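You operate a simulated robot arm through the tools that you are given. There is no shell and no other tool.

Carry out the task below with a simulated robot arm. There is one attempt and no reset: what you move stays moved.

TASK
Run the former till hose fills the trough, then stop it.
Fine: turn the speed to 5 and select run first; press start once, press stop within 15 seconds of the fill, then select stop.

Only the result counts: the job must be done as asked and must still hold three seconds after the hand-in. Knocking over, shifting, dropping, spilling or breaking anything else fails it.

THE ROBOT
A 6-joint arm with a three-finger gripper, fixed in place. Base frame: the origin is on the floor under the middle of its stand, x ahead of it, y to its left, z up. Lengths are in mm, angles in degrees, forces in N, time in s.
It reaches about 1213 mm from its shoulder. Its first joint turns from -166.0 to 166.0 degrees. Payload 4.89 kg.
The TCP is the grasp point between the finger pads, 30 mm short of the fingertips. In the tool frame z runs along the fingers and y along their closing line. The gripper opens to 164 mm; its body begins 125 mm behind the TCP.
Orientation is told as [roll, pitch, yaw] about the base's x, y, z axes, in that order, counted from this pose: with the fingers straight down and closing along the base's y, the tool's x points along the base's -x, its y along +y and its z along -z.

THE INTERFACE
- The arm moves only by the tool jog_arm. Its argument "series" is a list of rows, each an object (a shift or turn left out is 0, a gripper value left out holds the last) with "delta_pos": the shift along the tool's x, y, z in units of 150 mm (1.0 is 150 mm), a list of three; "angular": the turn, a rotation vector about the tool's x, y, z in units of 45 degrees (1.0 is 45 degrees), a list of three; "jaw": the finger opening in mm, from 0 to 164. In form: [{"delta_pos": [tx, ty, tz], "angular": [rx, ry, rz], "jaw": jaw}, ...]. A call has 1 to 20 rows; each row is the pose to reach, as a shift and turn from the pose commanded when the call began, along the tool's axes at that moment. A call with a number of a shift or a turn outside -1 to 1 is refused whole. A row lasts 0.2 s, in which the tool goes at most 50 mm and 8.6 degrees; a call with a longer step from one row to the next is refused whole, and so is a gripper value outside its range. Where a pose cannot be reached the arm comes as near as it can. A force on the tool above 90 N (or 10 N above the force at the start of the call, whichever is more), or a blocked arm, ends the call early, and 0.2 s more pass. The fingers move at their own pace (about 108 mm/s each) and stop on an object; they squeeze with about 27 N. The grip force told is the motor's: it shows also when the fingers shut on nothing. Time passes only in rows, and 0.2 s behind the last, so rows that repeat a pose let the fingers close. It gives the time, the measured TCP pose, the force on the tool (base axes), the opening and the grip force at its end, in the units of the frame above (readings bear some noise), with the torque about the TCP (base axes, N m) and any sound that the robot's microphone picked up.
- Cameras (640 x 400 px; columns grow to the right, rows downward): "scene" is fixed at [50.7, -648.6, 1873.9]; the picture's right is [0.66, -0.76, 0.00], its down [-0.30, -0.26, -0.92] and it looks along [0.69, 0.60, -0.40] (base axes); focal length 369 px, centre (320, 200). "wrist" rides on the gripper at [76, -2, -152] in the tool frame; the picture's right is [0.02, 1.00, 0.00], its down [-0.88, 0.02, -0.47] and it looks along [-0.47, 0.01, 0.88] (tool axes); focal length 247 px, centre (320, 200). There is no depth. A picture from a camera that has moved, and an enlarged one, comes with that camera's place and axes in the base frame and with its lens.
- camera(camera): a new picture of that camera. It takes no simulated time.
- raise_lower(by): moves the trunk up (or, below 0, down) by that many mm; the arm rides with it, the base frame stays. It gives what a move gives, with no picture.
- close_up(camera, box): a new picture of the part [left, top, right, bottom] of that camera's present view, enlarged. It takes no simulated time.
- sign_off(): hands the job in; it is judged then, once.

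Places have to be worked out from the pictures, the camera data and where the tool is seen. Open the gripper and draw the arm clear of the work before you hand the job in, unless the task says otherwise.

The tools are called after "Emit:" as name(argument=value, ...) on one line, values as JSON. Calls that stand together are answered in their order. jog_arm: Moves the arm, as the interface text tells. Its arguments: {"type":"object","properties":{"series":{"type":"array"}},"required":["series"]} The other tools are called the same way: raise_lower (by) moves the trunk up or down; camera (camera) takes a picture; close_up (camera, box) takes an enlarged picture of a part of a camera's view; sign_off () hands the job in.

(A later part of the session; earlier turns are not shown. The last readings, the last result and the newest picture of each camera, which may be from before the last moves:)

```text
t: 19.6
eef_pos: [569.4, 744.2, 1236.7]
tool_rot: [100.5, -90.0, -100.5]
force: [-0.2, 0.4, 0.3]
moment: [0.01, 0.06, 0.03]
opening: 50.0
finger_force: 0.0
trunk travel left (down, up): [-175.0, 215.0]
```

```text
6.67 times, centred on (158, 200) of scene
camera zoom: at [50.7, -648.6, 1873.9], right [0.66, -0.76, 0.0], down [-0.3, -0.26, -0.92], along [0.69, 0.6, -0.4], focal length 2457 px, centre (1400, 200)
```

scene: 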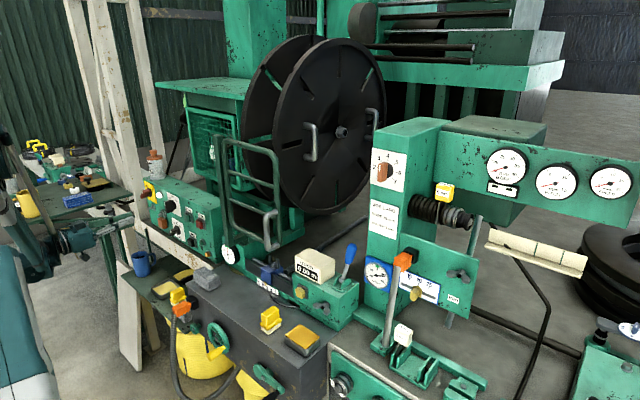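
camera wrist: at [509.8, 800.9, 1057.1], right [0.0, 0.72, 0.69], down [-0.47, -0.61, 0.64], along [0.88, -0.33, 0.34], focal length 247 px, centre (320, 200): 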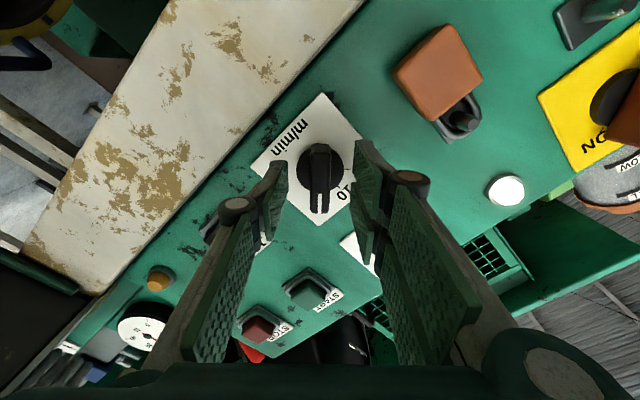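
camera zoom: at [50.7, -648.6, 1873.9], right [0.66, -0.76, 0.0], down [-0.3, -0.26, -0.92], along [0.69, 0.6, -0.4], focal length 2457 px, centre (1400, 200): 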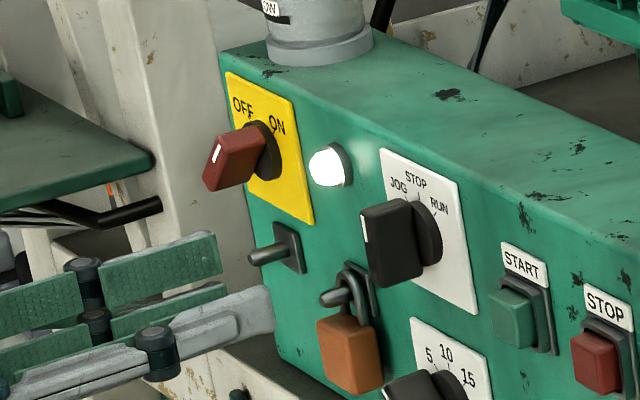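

Selector hub is centred within ~1 mm. I advance 90 mm to straddle the vertical bar.

Emit:
jog_arm(series=[{"delta_pos": [0.007, -0.004, 0.15], "jaw": 50}, {"delta_pos": [0.007, -0.004, 0.3], "jaw": 50}, {"delta_pos": [0.007, -0.004, 0.45], "jaw": 50}, {"delta_pos": [0.007, -0.004, 0.53], "jaw": 50}, {"delta_pos": [0.007, -0.004, 0.604], "jaw": 50}, {"delta_pos": [0.007, -0.004, 0.604], "jaw": 50}, {"delta_pos": [0.007, -0.004, 0.604], "jaw": 50}])

Emit:
close_up(camera="wrist", box=[240, 90, 400, 190])

Emit:
close_up(camera="scene", box=[110, 170, 206, 230])

```text
t: 21.2
eef_pos: [661.6, 743.7, 1235.6]
tool_rot: [-153.5, -90.0, 153.5]
force: [-0.2, -0.1, 0.1]
moment: [0.01, -0.03, 0.01]
opening: 50.1
finger_force: 0.1
trunk travel left (down, up): [-175.0, 215.0]
```

```text
4.00 times, centred on (320, 140) of wrist
camera zoom: at [510.3, 742.6, 1158.4], right [0.0, 1.0, -0.02], down [-0.47, 0.02, 0.88], along [0.88, 0.01, 0.47], focal length 988 px, centre (320, 440)
```

zoom: 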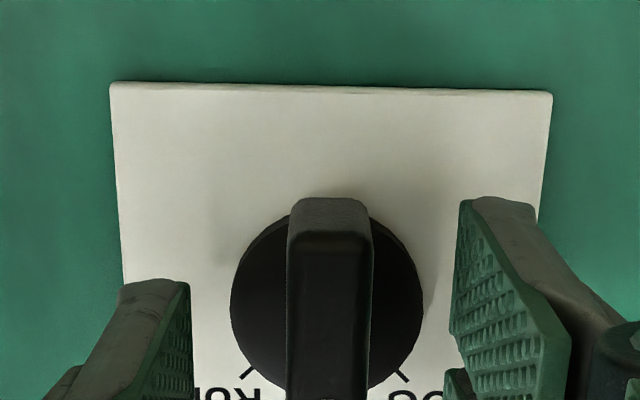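

```text
6.67 times, centred on (158, 200) of scene
camera zoom: at [50.7, -648.6, 1873.9], right [0.66, -0.76, 0.0], down [-0.3, -0.26, -0.92], along [0.69, 0.6, -0.4], focal length 2457 px, centre (1400, 200)
```

zoom: 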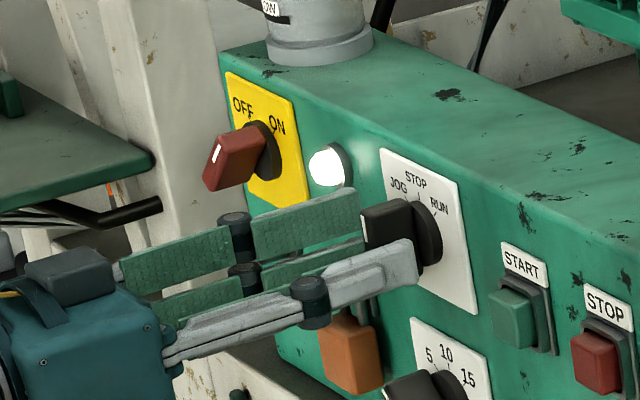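

The bar is straddled without contact. Close on it.

Emit:
jog_arm(series=[{"jaw": 30}, {"jaw": 10}, {"jaw": 0}, {"jaw": 0}])

Emit:
close_up(camera="wrist", box=[240, 90, 400, 190])

```text
t: 22.2
eef_pos: [659.8, 744.6, 1235.2]
tool_rot: [-118.5, -90.1, 118.7]
force: [10.4, 20.4, 11.8]
moment: [0.02, 0.0, 0.54]
opening: 16.0
finger_force: 45.2
trunk travel left (down, up): [-175.0, 215.0]
```

```text
4.00 times, centred on (320, 140) of wrist
camera zoom: at [510.4, 743.7, 1158.4], right [0.0, 1.0, -0.02], down [-0.47, 0.02, 0.88], along [0.88, 0.01, 0.47], focal length 988 px, centre (320, 440)
```

zoom: 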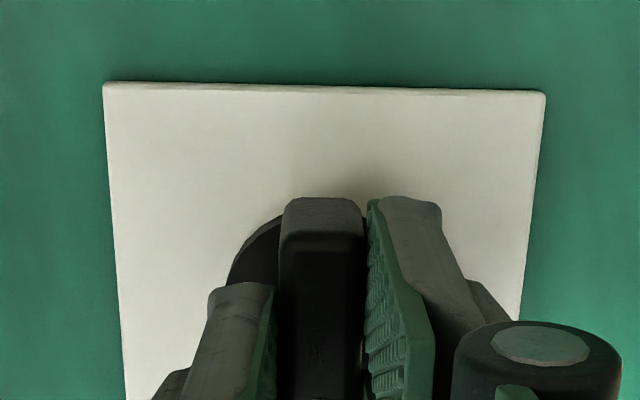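

Gripped at 16 mm with a small side load (knob ~1 mm further +y). I turn clockwise 45° toward RUN with a slight +y correction.

Emit:
jog_arm(series=[{"delta_pos": [0, 0.008, 0], "jaw": 0}, {"delta_pos": [0, 0.008, 0], "angular": [0, 0, 0.125], "jaw": 0}, {"delta_pos": [0, 0.008, 0], "angular": [0, 0, 0.25], "jaw": 0}, {"delta_pos": [0, 0.008, 0], "angular": [0, 0, 0.375], "jaw": 0}, {"delta_pos": [0, 0.008, 0], "angular": [0, 0, 0.5], "jaw": 0}, {"delta_pos": [0, 0.008, 0], "angular": [0, 0, 0.625], "jaw": 0}, {"delta_pos": [0, 0.008, 0], "angular": [0, 0, 0.75], "jaw": 0}, {"delta_pos": [0, 0.008, 0], "angular": [0, 0, 0.875], "jaw": 0}, {"delta_pos": [0, 0.008, 0], "angular": [0, 0, 1.0], "jaw": 0}, {"delta_pos": [0, 0.008, 0], "angular": [0, 0, 1.0], "jaw": 0}, {"delta_pos": [0, 0.008, 0], "angular": [0, 0, 1.0], "jaw": 0}])

Emit:
close_up(camera="wrist", box=[240, 90, 400, 190])

Emit:
close_up(camera="scene", box=[110, 170, 206, 230])

```text
t: 24.6
eef_pos: [659.6, 744.5, 1235.3]
tool_rot: [90.0, -45.0, -90.0]
force: [15.1, 14.2, 18.0]
moment: [0.04, -0.44, 0.35]
opening: 15.9
finger_force: 45.1
trunk travel left (down, up): [-175.0, 215.0]
```

```text
4.00 times, centred on (320, 140) of wrist
camera zoom: at [510.3, 798.5, 1179.6], right [0.0, 0.72, 0.69], down [-0.47, -0.61, 0.64], along [0.88, -0.33, 0.34], focal length 988 px, centre (320, 440)
```

zoom: 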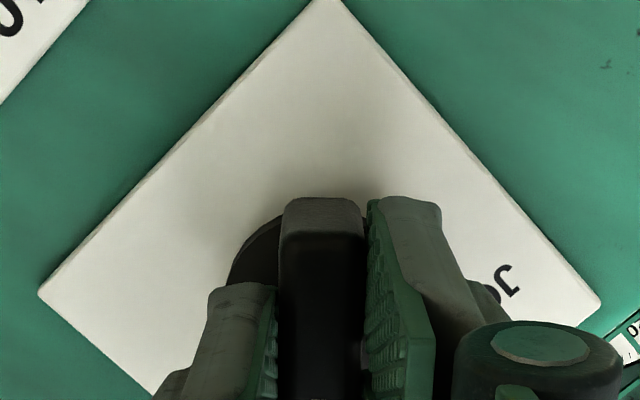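

```text
6.67 times, centred on (158, 200) of scene
camera zoom: at [50.7, -648.6, 1873.9], right [0.66, -0.76, 0.0], down [-0.3, -0.26, -0.92], along [0.69, 0.6, -0.4], focal length 2457 px, centre (1400, 200)
```

zoom: 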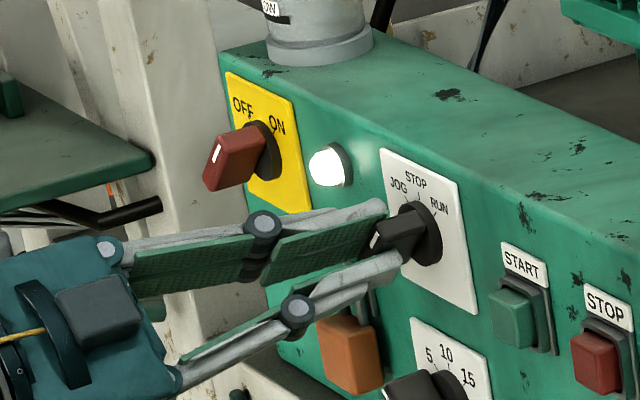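

The selector followed to 45° with low forces. I release and back off to verify it points at RUN.

Emit:
jog_arm(series=[{"jaw": 40}, {"jaw": 40}, {"jaw": 40}, {"delta_pos": [0, 0, -0.15], "jaw": 40}, {"delta_pos": [0, 0, -0.35], "jaw": 40}, {"delta_pos": [0, 0, -0.6], "jaw": 40}, {"delta_pos": [0, 0, -0.6], "jaw": 40}, {"delta_pos": [0, 0, -0.6], "jaw": 40}])

Emit:
close_up(camera="wrist", box=[240, 80, 400, 180])

Emit:
close_up(camera="scene", box=[110, 170, 206, 230])

```text
t: 26.4
eef_pos: [568.9, 744.4, 1236.6]
tool_rot: [90.0, -45.1, -90.1]
force: [0.4, 0.7, -0.1]
moment: [0.0, 0.04, -0.01]
opening: 39.9
finger_force: 0.0
trunk travel left (down, up): [-175.0, 215.0]
```

```text
4.00 times, centred on (320, 130) of wrist
camera zoom: at [419.1, 797.9, 1179.9], right [0.0, 0.72, 0.69], down [-0.47, -0.61, 0.64], along [0.88, -0.33, 0.34], focal length 988 px, centre (320, 480)
```

zoom: 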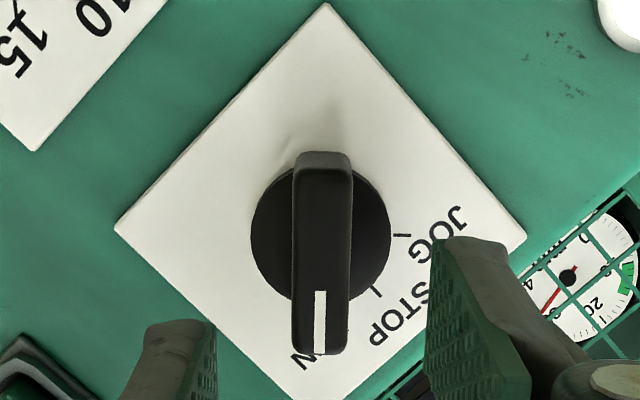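

```text
6.67 times, centred on (158, 200) of scene
camera zoom: at [50.7, -648.6, 1873.9], right [0.66, -0.76, 0.0], down [-0.3, -0.26, -0.92], along [0.69, 0.6, -0.4], focal length 2457 px, centre (1400, 200)
```

zoom: 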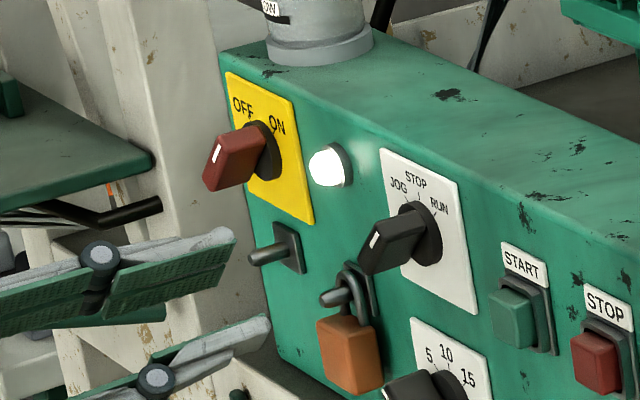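

The selector now points at RUN. Next I close the fingers and move in front of START (≈ y 629, z 1215), fingertips staying ~50 mm off, rolling back to 0.

Emit:
jog_arm(series=[{"delta_pos": [-0.074, -0.107, 0], "angular": [0, 0, -0.167], "jaw": 0}, {"delta_pos": [-0.148, -0.214, 0], "angular": [0, 0, -0.333], "jaw": 0}, {"delta_pos": [-0.222, -0.322, 0.03], "angular": [0, 0, -0.5], "jaw": 0}, {"delta_pos": [-0.296, -0.429, 0.1], "angular": [0, 0, -0.667], "jaw": 0}, {"delta_pos": [-0.37, -0.536, 0.2], "angular": [0, 0, -0.833], "jaw": 0}, {"delta_pos": [-0.4445, -0.6434, 0.34], "angular": [0, 0, -1.0], "jaw": 0}, {"delta_pos": [-0.4445, -0.6434, 0.34], "angular": [0, 0, -1.0], "jaw": 0}, {"delta_pos": [-0.4445, -0.6434, 0.34], "angular": [0, 0, -1.0], "jaw": 0}])

Emit:
camera(camera="wrist")

Emit:
close_up(camera="scene", box=[140, 180, 236, 240])

```text
t: 28.2
eef_pos: [621.2, 629.9, 1213.2]
tool_rot: [-94.1, -90.0, 94.0]
force: [-0.2, 0.4, 0.6]
moment: [0.0, 0.02, 0.0]
opening: 0.0
finger_force: 26.9
trunk travel left (down, up): [-175.0, 215.0]
```

```text
taken
camera wrist: at [470.9, 628.7, 1137.3], right [0.0, 1.0, -0.02], down [-0.47, 0.02, 0.88], along [0.88, 0.01, 0.47], focal length 247 px, centre (320, 200)
```

wrist: 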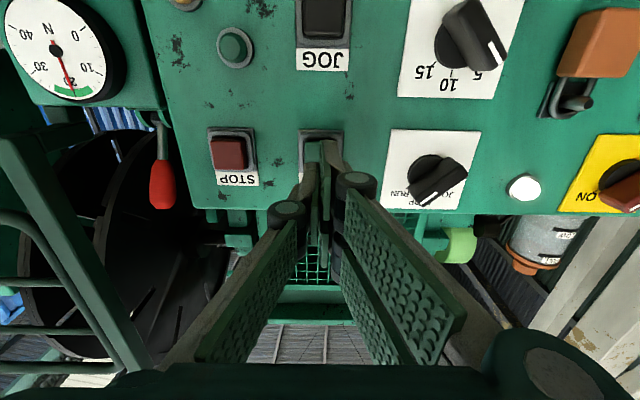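

```text
6.67 times, centred on (188, 210) of scene
camera zoom: at [50.7, -648.6, 1873.9], right [0.66, -0.76, 0.0], down [-0.3, -0.26, -0.92], along [0.69, 0.6, -0.4], focal length 2457 px, centre (1200, 133)
```

zoom: 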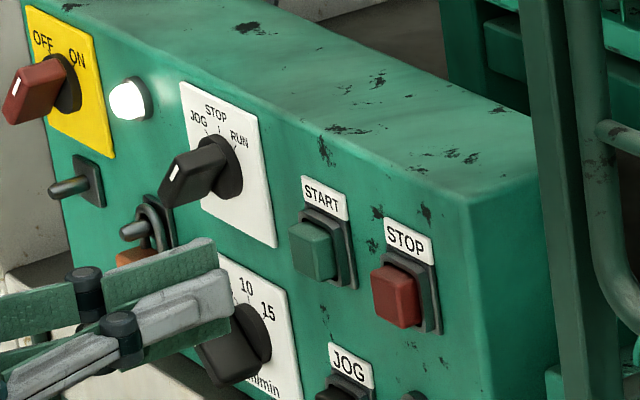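

Aligned on START laterally and in height. I advance to fingertips ≈ 686 mm, just short of the button, then will feel forward in small steps.

Emit:
jog_arm(series=[{"delta_pos": [0, 0, 0.08], "jaw": 0}, {"delta_pos": [0, 0, 0.16], "jaw": 0}, {"delta_pos": [0, 0, 0.233], "jaw": 0}, {"delta_pos": [0, 0, 0.233], "jaw": 0}])

Emit:
close_up(camera="scene", box=[140, 180, 236, 240])

Emit:
close_up(camera="wrist", box=[200, 90, 440, 240])

```text
t: 29.2
eef_pos: [656.7, 630.1, 1213.7]
tool_rot: [-161.2, -90.0, 161.2]
force: [0.3, 0.5, 0.5]
moment: [0.0, -0.01, -0.03]
opening: 0.2
finger_force: 26.6
trunk travel left (down, up): [-175.0, 215.0]
```

```text
6.67 times, centred on (188, 210) of scene
camera zoom: at [50.7, -648.6, 1873.9], right [0.66, -0.76, 0.0], down [-0.3, -0.26, -0.92], along [0.69, 0.6, -0.4], focal length 2457 px, centre (1200, 133)
```

zoom: 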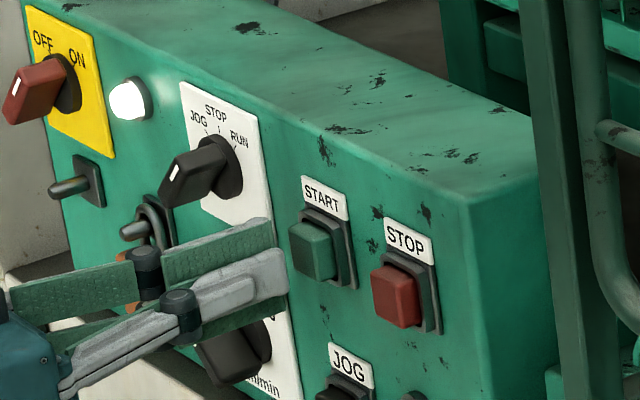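

```text
2.67 times, centred on (320, 165) of wrist
camera zoom: at [506.6, 628.9, 1137.6], right [0.0, 1.0, -0.02], down [-0.47, 0.02, 0.88], along [0.88, 0.01, 0.47], focal length 659 px, centre (320, 293)
```

zoom: 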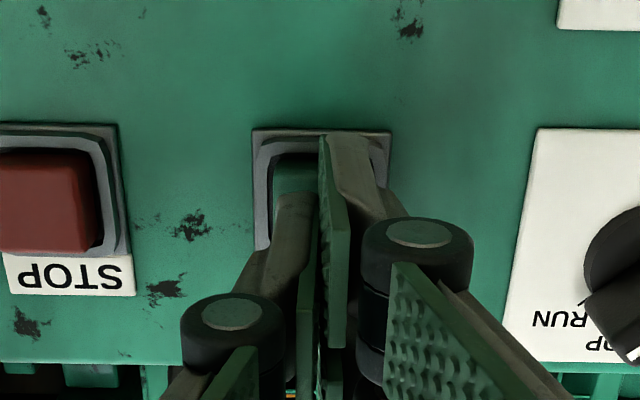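

Fingertips are in line with the START button, roughly 15–20 mm from its face. I creep forward 10 mm, then in smaller steps watching force and sound.

Emit:
jog_arm(series=[{"delta_pos": [0, 0, 0.035], "jaw": 0}, {"delta_pos": [0, 0, 0.067], "jaw": 0}, {"delta_pos": [0, 0, 0.067], "jaw": 0}])

```text
t: 30.0
eef_pos: [666.5, 629.0, 1214.4]
tool_rot: [-172.5, -90.0, 172.5]
force: [-1.2, -0.6, 0.0]
moment: [-0.03, 0.03, -0.01]
opening: 0.2
finger_force: 26.6
trunk travel left (down, up): [-175.0, 215.0]
```

No contact yet at fingertip x≈696.5; another 4 mm.

Emit:
jog_arm(series=[{"delta_pos": [0, 0, 0.013], "jaw": 0}, {"delta_pos": [0, 0, 0.027], "jaw": 0}])

Emit:
close_up(camera="scene", box=[140, 180, 236, 240])

```text
t: 30.6
eef_pos: [670.5, 629.9, 1214.0]
tool_rot: [167.8, -89.9, -167.8]
force: [0.1, 0.8, 0.0]
moment: [-0.01, 0.0, -0.02]
opening: 0.0
finger_force: 27.1
trunk travel left (down, up): [-175.0, 215.0]
```

```text
6.67 times, centred on (188, 210) of scene
camera zoom: at [50.7, -648.6, 1873.9], right [0.66, -0.76, 0.0], down [-0.3, -0.26, -0.92], along [0.69, 0.6, -0.4], focal length 2457 px, centre (1200, 133)
```

zoom: 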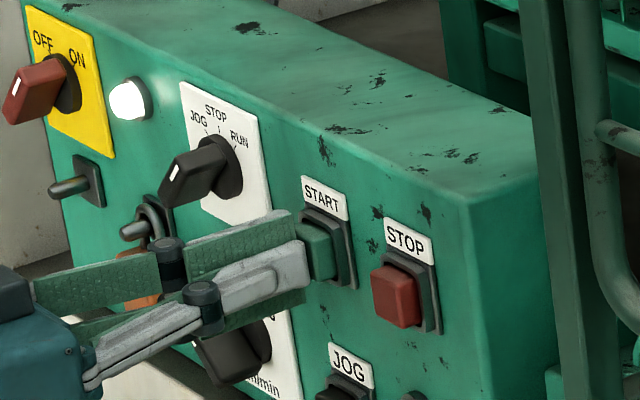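

Still no contact; I keep feeling forward in 3 mm steps.

Emit:
jog_arm(series=[{"delta_pos": [0, 0, 0.01], "jaw": 0}, {"delta_pos": [0, 0, 0.02], "jaw": 0}])

```text
t: 31.2
eef_pos: [673.1, 630.0, 1214.2]
tool_rot: [-173.7, -90.0, 173.8]
force: [-2.0, 1.1, 1.3]
moment: [0.0, -0.03, 0.02]
opening: 5.7
finger_force: 44.9
trunk travel left (down, up): [-175.0, 215.0]
```

The opening changed to 5.7 mm with a grip force of 45 N, so the fingertips are touching something. I look before pushing further.

Emit:
close_up(camera="wrist", box=[240, 100, 400, 200])

Emit:
close_up(camera="scene", box=[164, 195, 212, 225])

```text
4.00 times, centred on (320, 150) of wrist
camera zoom: at [523.2, 628.6, 1137.6], right [0.0, 1.0, -0.02], down [-0.47, 0.02, 0.88], along [0.88, 0.01, 0.47], focal length 988 px, centre (320, 400)
```

zoom: 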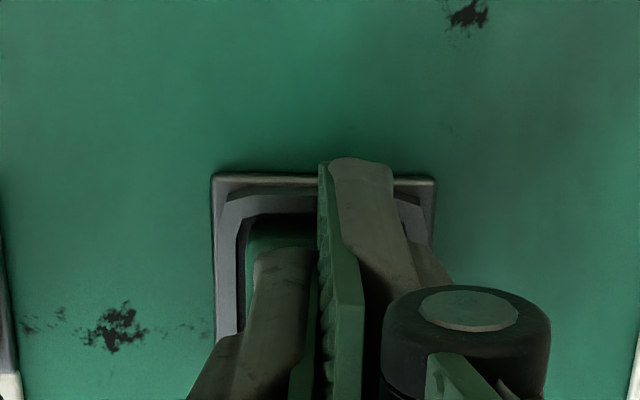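

```text
13.33 times, centred on (188, 210) of scene
camera zoom: at [50.7, -648.6, 1873.9], right [0.66, -0.76, 0.0], down [-0.3, -0.26, -0.92], along [0.69, 0.6, -0.4], focal length 4915 px, centre (2080, 67)
```

zoom: 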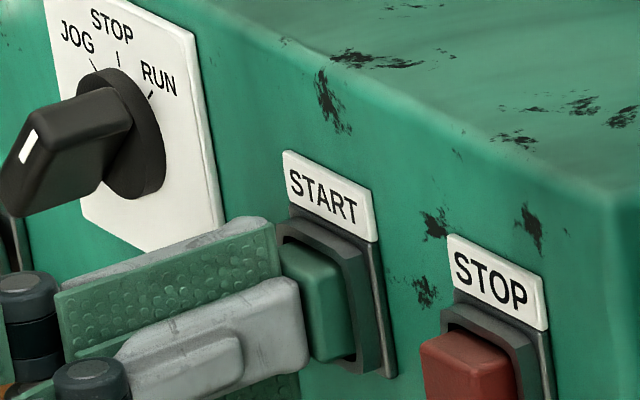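

Fingertips are just touching the START button's face. I press on 2–3 mm more and watch the force and sounds.

Emit:
jog_arm(series=[{"delta_pos": [0, 0, 0.009], "jaw": 0}, {"delta_pos": [0, 0, 0.018], "jaw": 0}])

```text
t: 31.8
eef_pos: [675.9, 629.2, 1213.1]
tool_rot: [147.0, -90.0, -147.0]
force: [-2.7, -0.3, -1.5]
moment: [-0.01, 0.0, 0.01]
opening: 6.0
finger_force: 44.7
trunk travel left (down, up): [-175.0, 215.0]
```

Emit:
close_up(camera="scene", box=[164, 195, 212, 225])

Emit:
close_up(camera="wrist", box=[240, 100, 400, 200])

```text
13.33 times, centred on (188, 210) of scene
camera zoom: at [50.7, -648.6, 1873.9], right [0.66, -0.76, 0.0], down [-0.3, -0.26, -0.92], along [0.69, 0.6, -0.4], focal length 4915 px, centre (2080, 67)
```

zoom: 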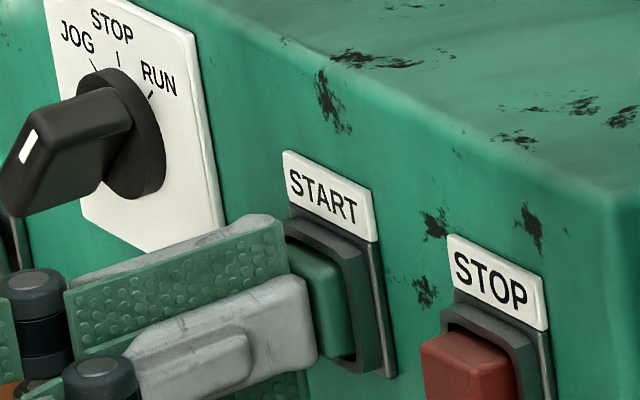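

```text
4.00 times, centred on (320, 150) of wrist
camera zoom: at [525.8, 628.6, 1137.4], right [0.0, 1.0, -0.02], down [-0.47, 0.02, 0.88], along [0.88, 0.01, 0.47], focal length 988 px, centre (320, 400)
```

zoom: 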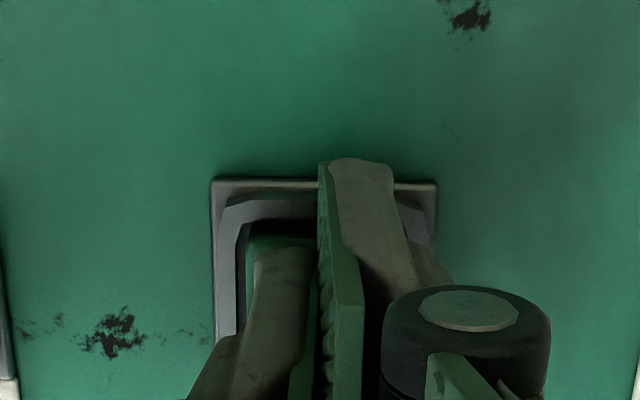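

The button is moving in with a light load (2.7 N). I press another 2.5 mm.

Emit:
jog_arm(series=[{"delta_pos": [0, 0, 0.009], "jaw": 0}, {"delta_pos": [0, 0, 0.017], "jaw": 0}])

Emit:
close_up(camera="scene", box=[164, 195, 212, 225])

Emit:
camera(camera="scene")

```text
t: 32.4
eef_pos: [678.2, 630.1, 1213.8]
tool_rot: [171.6, -89.9, -171.6]
force: [-3.7, -0.5, -3.2]
moment: [0.0, 0.07, -0.01]
opening: 6.2
finger_force: 45.0
trunk travel left (down, up): [-175.0, 215.0]
```

```text
13.33 times, centred on (188, 210) of scene
camera zoom: at [50.7, -648.6, 1873.9], right [0.66, -0.76, 0.0], down [-0.3, -0.26, -0.92], along [0.69, 0.6, -0.4], focal length 4915 px, centre (2080, 67)
```

zoom: 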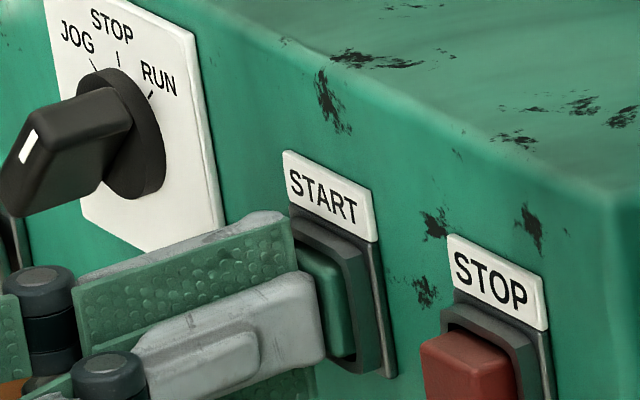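

```text
taken
```

scene: 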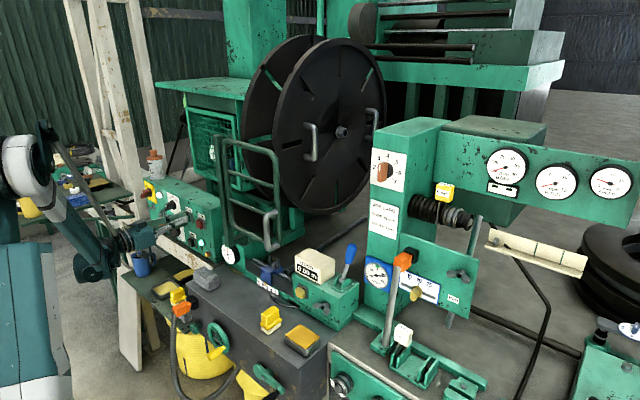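

The button is in about 5 mm with 4–5 N and has not triggered; another 2.5 mm.

Emit:
jog_arm(series=[{"delta_pos": [0, 0, 0.009], "jaw": 0}, {"delta_pos": [0, 0, 0.017], "jaw": 0}])

Emit:
close_up(camera="scene", box=[164, 195, 212, 225])

Emit:
close_up(camera="scene", box=[470, 120, 640, 226])

```text
t: 33.0
eef_pos: [681.4, 628.8, 1214.3]
tool_rot: [-172.4, -90.0, 172.4]
force: [-9.1, 0.2, -2.9]
moment: [-0.01, 0.04, 0.04]
opening: 5.7
finger_force: 44.9
trunk travel left (down, up): [-175.0, 215.0]
```

```text
13.33 times, centred on (188, 210) of scene
camera zoom: at [50.7, -648.6, 1873.9], right [0.66, -0.76, 0.0], down [-0.3, -0.26, -0.92], along [0.69, 0.6, -0.4], focal length 4915 px, centre (2080, 67)
```

zoom: 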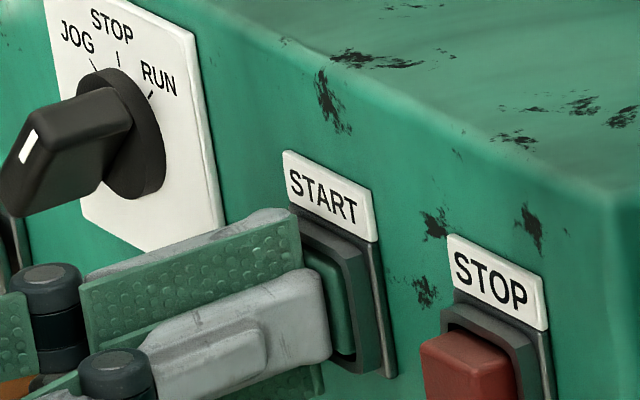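

```text
3.76 times, centred on (555, 173) of scene
camera zoom: at [50.7, -648.6, 1873.9], right [0.66, -0.76, 0.0], down [-0.3, -0.26, -0.92], along [0.69, 0.6, -0.4], focal length 1388 px, centre (-565, 302)
```

zoom: 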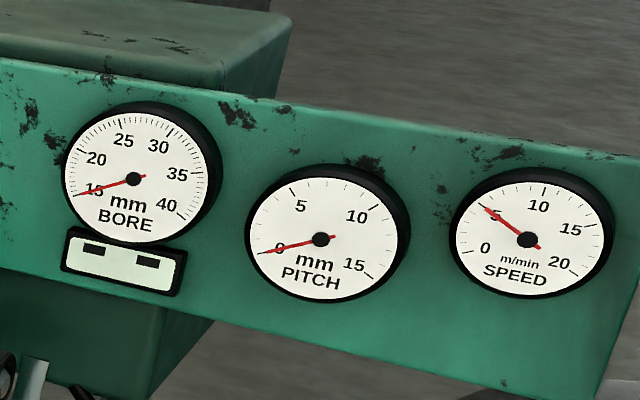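

The speed gauge reads 5, so the former is running as of t≈33 s. I let go of START, slide over to just in front of STOP, and check the trough.

Emit:
jog_arm(series=[{"delta_pos": [0, 0, -0.12], "jaw": 0}, {"delta_pos": [0, 0, -0.24], "jaw": 0}, {"delta_pos": [0, -0.2, -0.24], "jaw": 0}, {"delta_pos": [0, -0.4, -0.24], "jaw": 0}, {"delta_pos": [0, -0.6, -0.24], "jaw": 0}, {"delta_pos": [0, -0.6, -0.17], "jaw": 0}, {"delta_pos": [0, -0.6, -0.1], "jaw": 0}])

Emit:
camera(camera="scene")

Emit:
close_up(camera="scene", box=[400, 140, 640, 290])

Emit:
close_up(camera="wrist", box=[200, 90, 440, 240])

Emit:
close_up(camera="scene", box=[164, 195, 212, 225])

```text
t: 34.6
eef_pos: [667.2, 539.0, 1214.4]
tool_rot: [145.9, -90.0, -146.0]
force: [-0.5, -0.3, 0.8]
moment: [0.01, 0.05, 0.12]
opening: 0.0
finger_force: 45.0
trunk travel left (down, up): [-175.0, 215.0]
```

```text
taken
```

scene: 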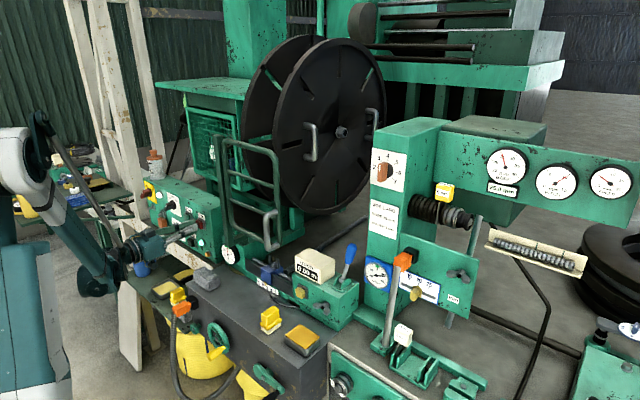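

```text
2.67 times, centred on (520, 215) of scene
camera zoom: at [50.7, -648.6, 1873.9], right [0.66, -0.76, 0.0], down [-0.3, -0.26, -0.92], along [0.69, 0.6, -0.4], focal length 983 px, centre (-213, 160)
```

zoom: 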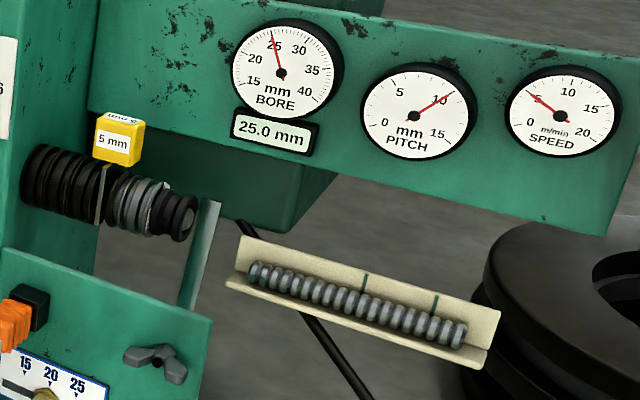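

```text
2.67 times, centred on (320, 165) of wrist
camera zoom: at [515.9, 538.1, 1137.8], right [0.0, 1.0, -0.02], down [-0.47, 0.02, 0.88], along [0.88, 0.01, 0.47], focal length 659 px, centre (320, 293)
```

zoom: 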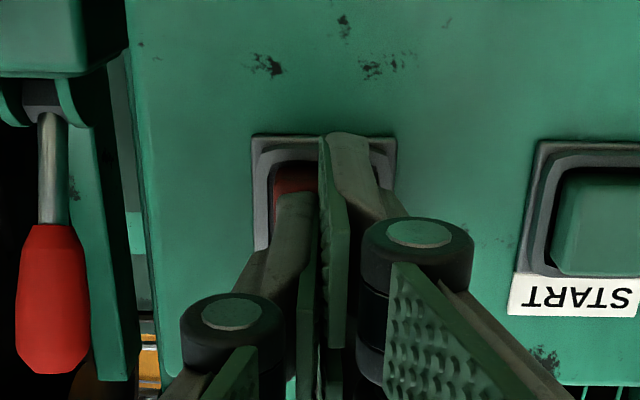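

```text
13.33 times, centred on (188, 210) of scene
camera zoom: at [50.7, -648.6, 1873.9], right [0.66, -0.76, 0.0], down [-0.3, -0.26, -0.92], along [0.69, 0.6, -0.4], focal length 4915 px, centre (2080, 67)
```

zoom: 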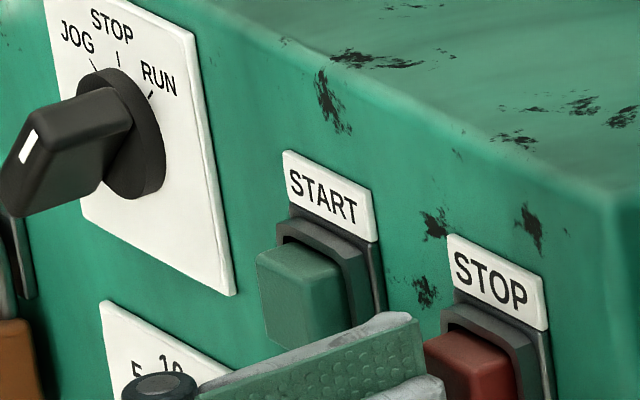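

The hose already spans most of the trough after 1.6 s. I hold position a moment and compare to see whether it is still growing.

Emit:
jog_arm(series=[{"delta_pos": [0, 0, 0], "jaw": 0}, {"delta_pos": [0, 0, 0], "jaw": 0}])

Emit:
close_up(camera="scene", box=[480, 215, 600, 290])

Emit:
close_up(camera="scene", box=[250, 230, 394, 320])

```text
t: 35.2
eef_pos: [666.6, 540.3, 1214.5]
tool_rot: [-150.5, -90.0, 150.6]
force: [0.1, 0.0, -0.4]
moment: [0.03, 0.0, -0.05]
opening: 0.1
finger_force: 44.7
trunk travel left (down, up): [-175.0, 215.0]
```

```text
5.33 times, centred on (540, 252) of scene
camera zoom: at [50.7, -648.6, 1873.9], right [0.66, -0.76, 0.0], down [-0.3, -0.26, -0.92], along [0.69, 0.6, -0.4], focal length 1966 px, centre (-853, -80)
```

zoom: 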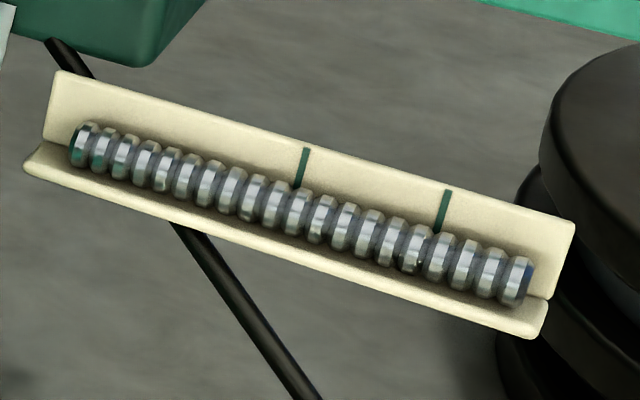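

```text
4.44 times, centred on (322, 275) of scene
camera zoom: at [50.7, -648.6, 1873.9], right [0.66, -0.76, 0.0], down [-0.3, -0.26, -0.92], along [0.69, 0.6, -0.4], focal length 1638 px, centre (311, -133)
```

zoom: 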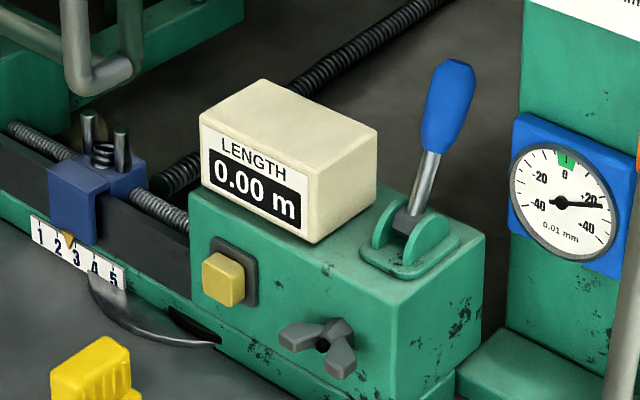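

The hose seems to have grown slightly (right end from col ~575 to ~580) and is nearly at the trough's end. I wait a further short moment and compare in the same zoom.

Emit:
jog_arm(series=[{"delta_pos": [0, 0, 0], "jaw": 0}, {"delta_pos": [0, 0, 0], "jaw": 0}])

Emit:
close_up(camera="scene", box=[480, 215, 600, 290])

Emit:
close_up(camera="scene", box=[400, 140, 640, 290])

```text
t: 35.8
eef_pos: [667.4, 538.7, 1213.7]
tool_rot: [174.0, -89.9, -174.0]
force: [-0.1, 1.0, 0.1]
moment: [-0.02, -0.01, 0.01]
opening: 0.0
finger_force: 44.6
trunk travel left (down, up): [-175.0, 215.0]
```

```text
5.33 times, centred on (540, 252) of scene
camera zoom: at [50.7, -648.6, 1873.9], right [0.66, -0.76, 0.0], down [-0.3, -0.26, -0.92], along [0.69, 0.6, -0.4], focal length 1966 px, centre (-853, -80)
```

zoom: 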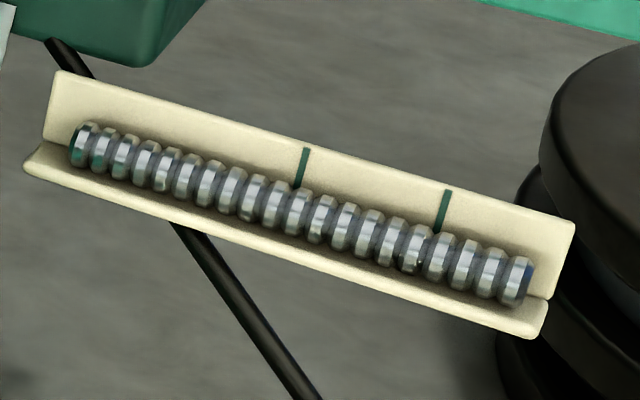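

```text
2.67 times, centred on (520, 215) of scene
camera zoom: at [50.7, -648.6, 1873.9], right [0.66, -0.76, 0.0], down [-0.3, -0.26, -0.92], along [0.69, 0.6, -0.4], focal length 983 px, centre (-213, 160)
```

zoom: 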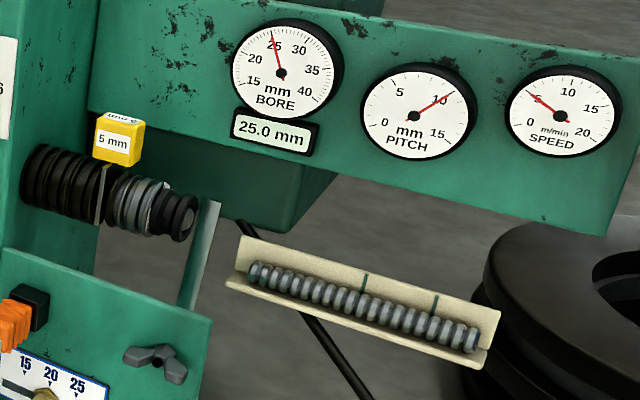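

The hose has stopped at the trough's end (20 coils, unchanged over 0.6 s), so the trough filled by about t≈35. Now I press STOP, advancing 16 mm as needed for START.

Emit:
jog_arm(series=[{"delta_pos": [0, 0, 0.035], "jaw": 0}, {"delta_pos": [0, 0, 0.06], "jaw": 0}, {"delta_pos": [0, 0, 0.085], "jaw": 0}, {"delta_pos": [0, 0, 0.105], "jaw": 0}])

Emit:
close_up(camera="scene", box=[400, 140, 640, 290])

Emit:
close_up(camera="scene", box=[164, 195, 228, 235])

```text
t: 36.8
eef_pos: [681.6, 539.1, 1213.9]
tool_rot: [152.1, -90.0, -152.0]
force: [-13.4, -1.0, -3.7]
moment: [0.01, 0.13, -0.01]
opening: 5.8
finger_force: 45.3
trunk travel left (down, up): [-175.0, 215.0]
```

```text
2.67 times, centred on (520, 215) of scene
camera zoom: at [50.7, -648.6, 1873.9], right [0.66, -0.76, 0.0], down [-0.3, -0.26, -0.92], along [0.69, 0.6, -0.4], focal length 983 px, centre (-213, 160)
```

zoom: 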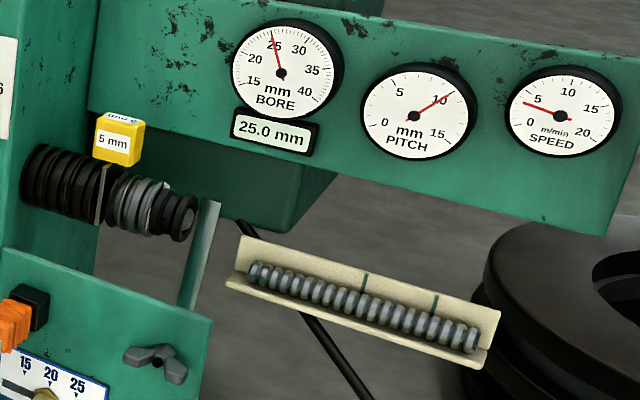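

```text
10.00 times, centred on (196, 215) of scene
camera zoom: at [50.7, -648.6, 1873.9], right [0.66, -0.76, 0.0], down [-0.3, -0.26, -0.92], along [0.69, 0.6, -0.4], focal length 3686 px, centre (1560, 50)
```

zoom: 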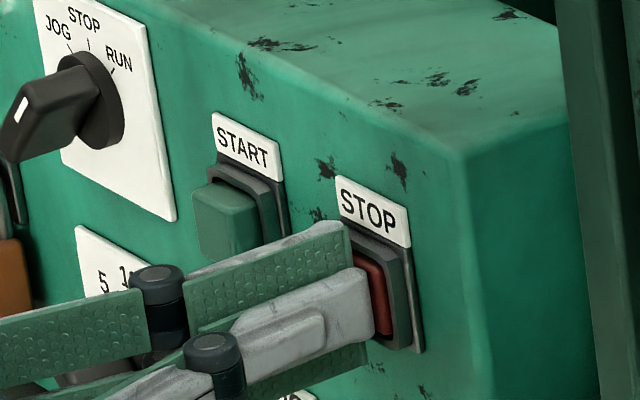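

The speed needle has begun to drop, so STOP seems to have registered. I hold briefly and check again.

Emit:
jog_arm(series=[{"delta_pos": [0, 0, 0], "jaw": 0}])

Emit:
close_up(camera="scene", box=[470, 120, 640, 226])

```text
t: 37.2
eef_pos: [680.6, 541.0, 1214.0]
tool_rot: [170.4, -90.0, -170.5]
force: [-17.6, -1.1, -6.9]
moment: [-0.03, 0.18, -0.02]
opening: 5.8
finger_force: 45.0
trunk travel left (down, up): [-175.0, 215.0]
```

```text
3.76 times, centred on (555, 173) of scene
camera zoom: at [50.7, -648.6, 1873.9], right [0.66, -0.76, 0.0], down [-0.3, -0.26, -0.92], along [0.69, 0.6, -0.4], focal length 1388 px, centre (-565, 302)
```

zoom: 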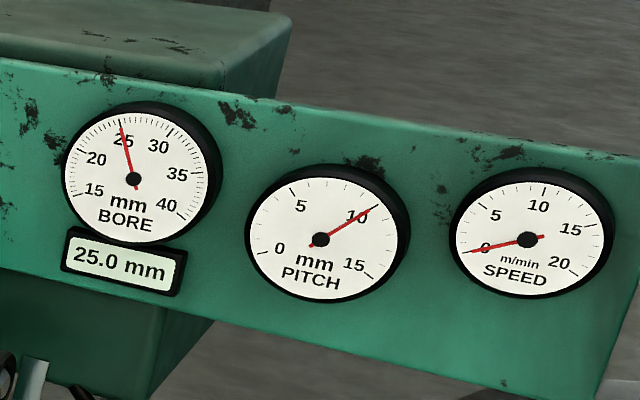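

Speed reads 0: the former has stopped at t≈37. Now I retract from STOP and head back toward the selector.

Emit:
jog_arm(series=[{"delta_pos": [0, 0, -0.15], "jaw": 0}, {"delta_pos": [0, 0, -0.4], "jaw": 0}, {"delta_pos": [0, 0, -0.65], "jaw": 0}, {"delta_pos": [0, 0.2, -0.75], "jaw": 0}, {"delta_pos": [0, 0.45, -0.75], "jaw": 0}, {"delta_pos": [-0.07, 0.7, -0.75], "jaw": 0}, {"delta_pos": [-0.143, 0.95, -0.75], "jaw": 0}, {"delta_pos": [-0.143, 0.95, -0.75], "jaw": 0}, {"delta_pos": [-0.143, 0.95, -0.75], "jaw": 0}])

Emit:
close_up(camera="scene", box=[400, 140, 640, 290])

```text
t: 39.2
eef_pos: [568.4, 682.3, 1236.7]
tool_rot: [-113.8, -90.1, 113.7]
force: [-0.1, 0.7, -0.7]
moment: [-0.02, -0.05, -0.07]
opening: 0.0
finger_force: 44.7
trunk travel left (down, up): [-175.0, 215.0]
```

```text
2.67 times, centred on (520, 215) of scene
camera zoom: at [50.7, -648.6, 1873.9], right [0.66, -0.76, 0.0], down [-0.3, -0.26, -0.92], along [0.69, 0.6, -0.4], focal length 983 px, centre (-213, 160)
```

zoom: 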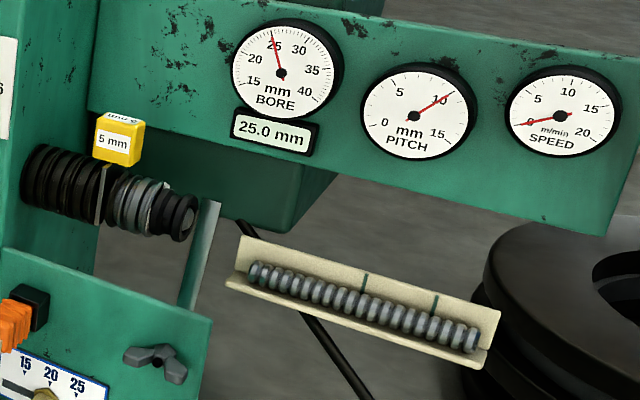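

Stopped and steady. I align in front of the selector again at roll +45° with the jaws at 50 mm.

Emit:
jog_arm(series=[{"delta_pos": [0, 0.07, 0], "angular": [0, 0, 0.167], "jaw": 50}, {"delta_pos": [0, 0.14, 0], "angular": [0, 0, 0.333], "jaw": 50}, {"delta_pos": [0, 0.21, 0], "angular": [0, 0, 0.5], "jaw": 50}, {"delta_pos": [0, 0.28, 0], "angular": [0, 0, 0.667], "jaw": 50}, {"delta_pos": [0, 0.35, 0], "angular": [0, 0, 0.833], "jaw": 50}, {"delta_pos": [0, 0.42, 0], "angular": [0, 0, 1.0], "jaw": 50}, {"delta_pos": [0, 0.42, 0], "angular": [0, 0, 1.0], "jaw": 50}, {"delta_pos": [0, 0.42, 0], "angular": [0, 0, 1.0], "jaw": 50}])

Emit:
close_up(camera="wrist", box=[240, 80, 400, 180])

```text
t: 41.0
eef_pos: [570.3, 744.6, 1235.4]
tool_rot: [90.0, -45.0, -90.1]
force: [-1.2, -0.5, 0.2]
moment: [-0.01, 0.0, -0.01]
opening: 50.0
finger_force: 0.1
trunk travel left (down, up): [-175.0, 215.0]
```

```text
4.00 times, centred on (320, 130) of wrist
camera zoom: at [419.1, 798.5, 1180.1], right [0.0, 0.72, 0.69], down [-0.47, -0.61, 0.64], along [0.88, -0.33, 0.34], focal length 988 px, centre (320, 480)
```

zoom: 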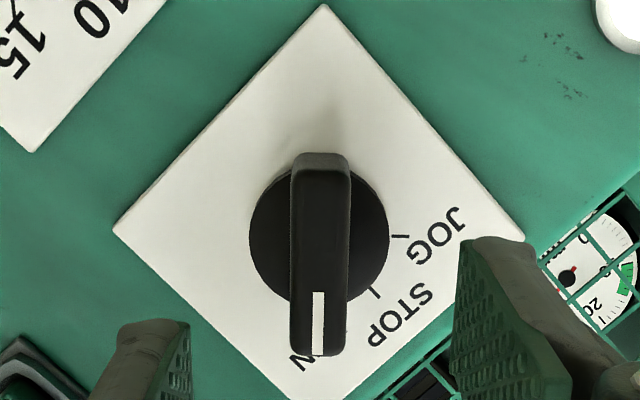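

Same alignment as when I released it. I advance 90 mm to straddle the bar and close.

Emit:
jog_arm(series=[{"delta_pos": [0, 0, 0.15], "jaw": 50}, {"delta_pos": [0, 0, 0.3], "jaw": 50}, {"delta_pos": [0, 0, 0.45], "jaw": 50}, {"delta_pos": [0, 0, 0.53], "jaw": 50}, {"delta_pos": [0, 0, 0.603], "jaw": 50}, {"delta_pos": [0, 0, 0.603], "jaw": 50}, {"delta_pos": [0, 0, 0.603], "jaw": 30}, {"delta_pos": [0, 0, 0.603], "jaw": 10}, {"delta_pos": [0, 0, 0.603], "jaw": 0}, {"delta_pos": [0, 0, 0.603], "jaw": 0}])

Emit:
close_up(camera="wrist", box=[240, 90, 400, 190])

```text
t: 43.2
eef_pos: [658.7, 746.0, 1236.0]
tool_rot: [90.0, -45.1, -89.9]
force: [-4.3, -10.7, -13.5]
moment: [-0.03, 0.25, -0.35]
opening: 16.2
finger_force: 45.5
trunk travel left (down, up): [-175.0, 215.0]
```

```text
4.00 times, centred on (320, 140) of wrist
camera zoom: at [509.9, 798.9, 1179.6], right [0.0, 0.72, 0.69], down [-0.47, -0.61, 0.64], along [0.88, -0.33, 0.34], focal length 988 px, centre (320, 440)
```

zoom: 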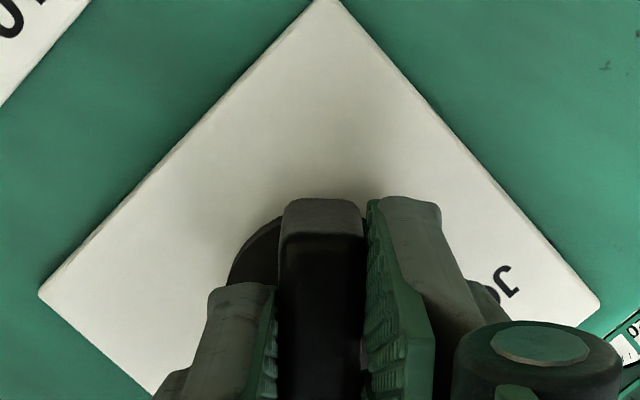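

The bar is gripped with low side load. I turn counter-clockwise 45° to STOP.

Emit:
jog_arm(series=[{"angular": [0, 0, -0.125], "jaw": 0}, {"angular": [0, 0, -0.25], "jaw": 0}, {"angular": [0, 0, -0.375], "jaw": 0}, {"angular": [0, 0, -0.5], "jaw": 0}, {"angular": [0, 0, -0.625], "jaw": 0}, {"angular": [0, 0, -0.75], "jaw": 0}, {"angular": [0, 0, -0.875], "jaw": 0}, {"angular": [0, 0, -1.0], "jaw": 0}, {"angular": [0, 0, -1.0], "jaw": 0}, {"angular": [0, 0, -1.0], "jaw": 0}])

Emit:
close_up(camera="scene", box=[110, 170, 206, 230])

```text
t: 45.4
eef_pos: [659.7, 744.4, 1234.4]
tool_rot: [-44.6, -90.0, 44.7]
force: [-22.2, -20.1, -38.9]
moment: [0.05, 1.09, -0.57]
opening: 15.9
finger_force: 44.9
trunk travel left (down, up): [-175.0, 215.0]
```

```text
6.67 times, centred on (158, 200) of scene
camera zoom: at [50.7, -648.6, 1873.9], right [0.66, -0.76, 0.0], down [-0.3, -0.26, -0.92], along [0.69, 0.6, -0.4], focal length 2457 px, centre (1400, 200)
```

zoom: 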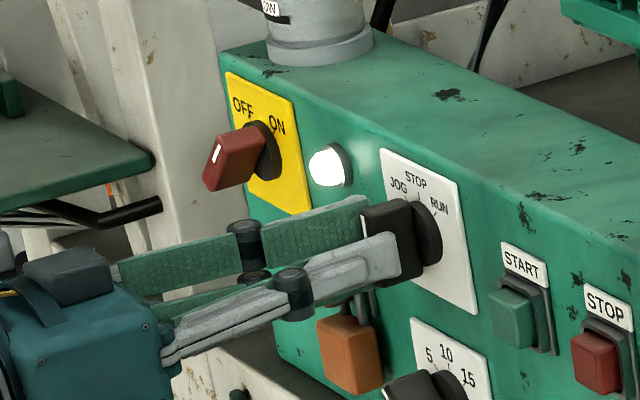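

Selector is at STOP. I relieve the small side load, open, and back away.

Emit:
jog_arm(series=[{"delta_pos": [0.008, -0.007, 0], "jaw": 0}, {"delta_pos": [0.008, -0.007, 0], "jaw": 0}, {"delta_pos": [0.008, -0.007, 0], "jaw": 44}, {"delta_pos": [0.008, -0.007, 0], "jaw": 44}, {"delta_pos": [0.008, -0.007, 0], "jaw": 44}, {"delta_pos": [0.008, -0.007, -0.15], "jaw": 44}, {"delta_pos": [0.008, -0.007, -0.35], "jaw": 44}, {"delta_pos": [0.008, -0.007, -0.6], "jaw": 44}, {"delta_pos": [0.008, -0.007, -0.6], "jaw": 44}, {"delta_pos": [0.008, -0.007, -0.6], "jaw": 44}])

Emit:
camera(camera="wrist")

Emit:
close_up(camera="wrist", box=[240, 70, 400, 170])

Emit:
close_up(camera="scene", box=[110, 170, 206, 230])

```text
t: 47.6
eef_pos: [569.4, 743.4, 1234.9]
tool_rot: [174.9, -90.0, -174.9]
force: [-0.5, -0.7, -0.1]
moment: [0.01, 0.02, -0.01]
opening: 44.1
finger_force: 0.1
trunk travel left (down, up): [-175.0, 215.0]
```

```text
taken
camera wrist: at [419.8, 742.7, 1157.7], right [0.0, 1.0, -0.02], down [-0.47, 0.02, 0.88], along [0.88, 0.01, 0.47], focal length 247 px, centre (320, 200)
```

wrist: 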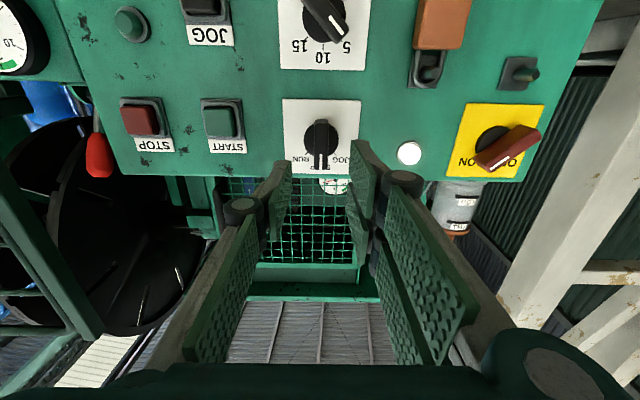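

```text
4.00 times, centred on (320, 120) of wrist
camera zoom: at [419.8, 742.7, 1157.7], right [0.0, 1.0, -0.02], down [-0.47, 0.02, 0.88], along [0.88, 0.01, 0.47], focal length 988 px, centre (320, 520)
```

zoom: 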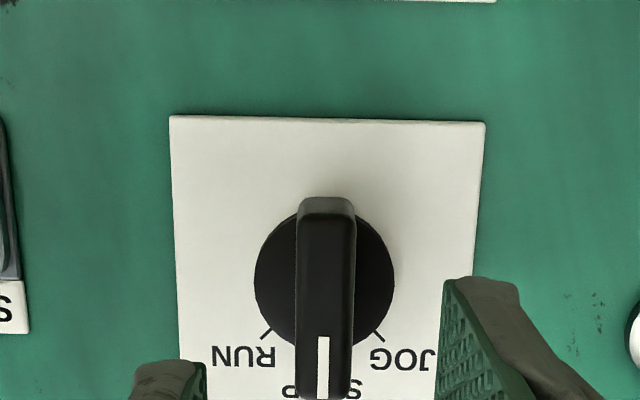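

```text
6.67 times, centred on (158, 200) of scene
camera zoom: at [50.7, -648.6, 1873.9], right [0.66, -0.76, 0.0], down [-0.3, -0.26, -0.92], along [0.69, 0.6, -0.4], focal length 2457 px, centre (1400, 200)
```

zoom: 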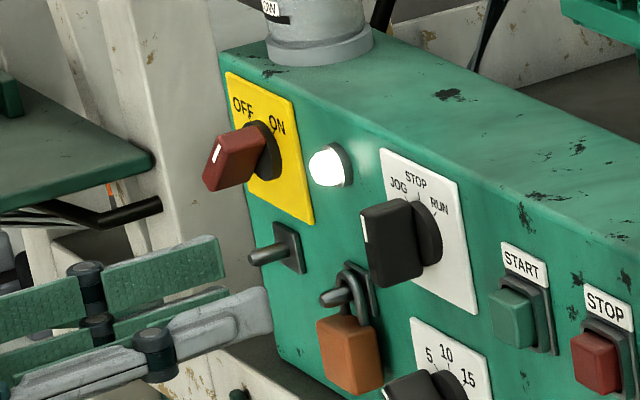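

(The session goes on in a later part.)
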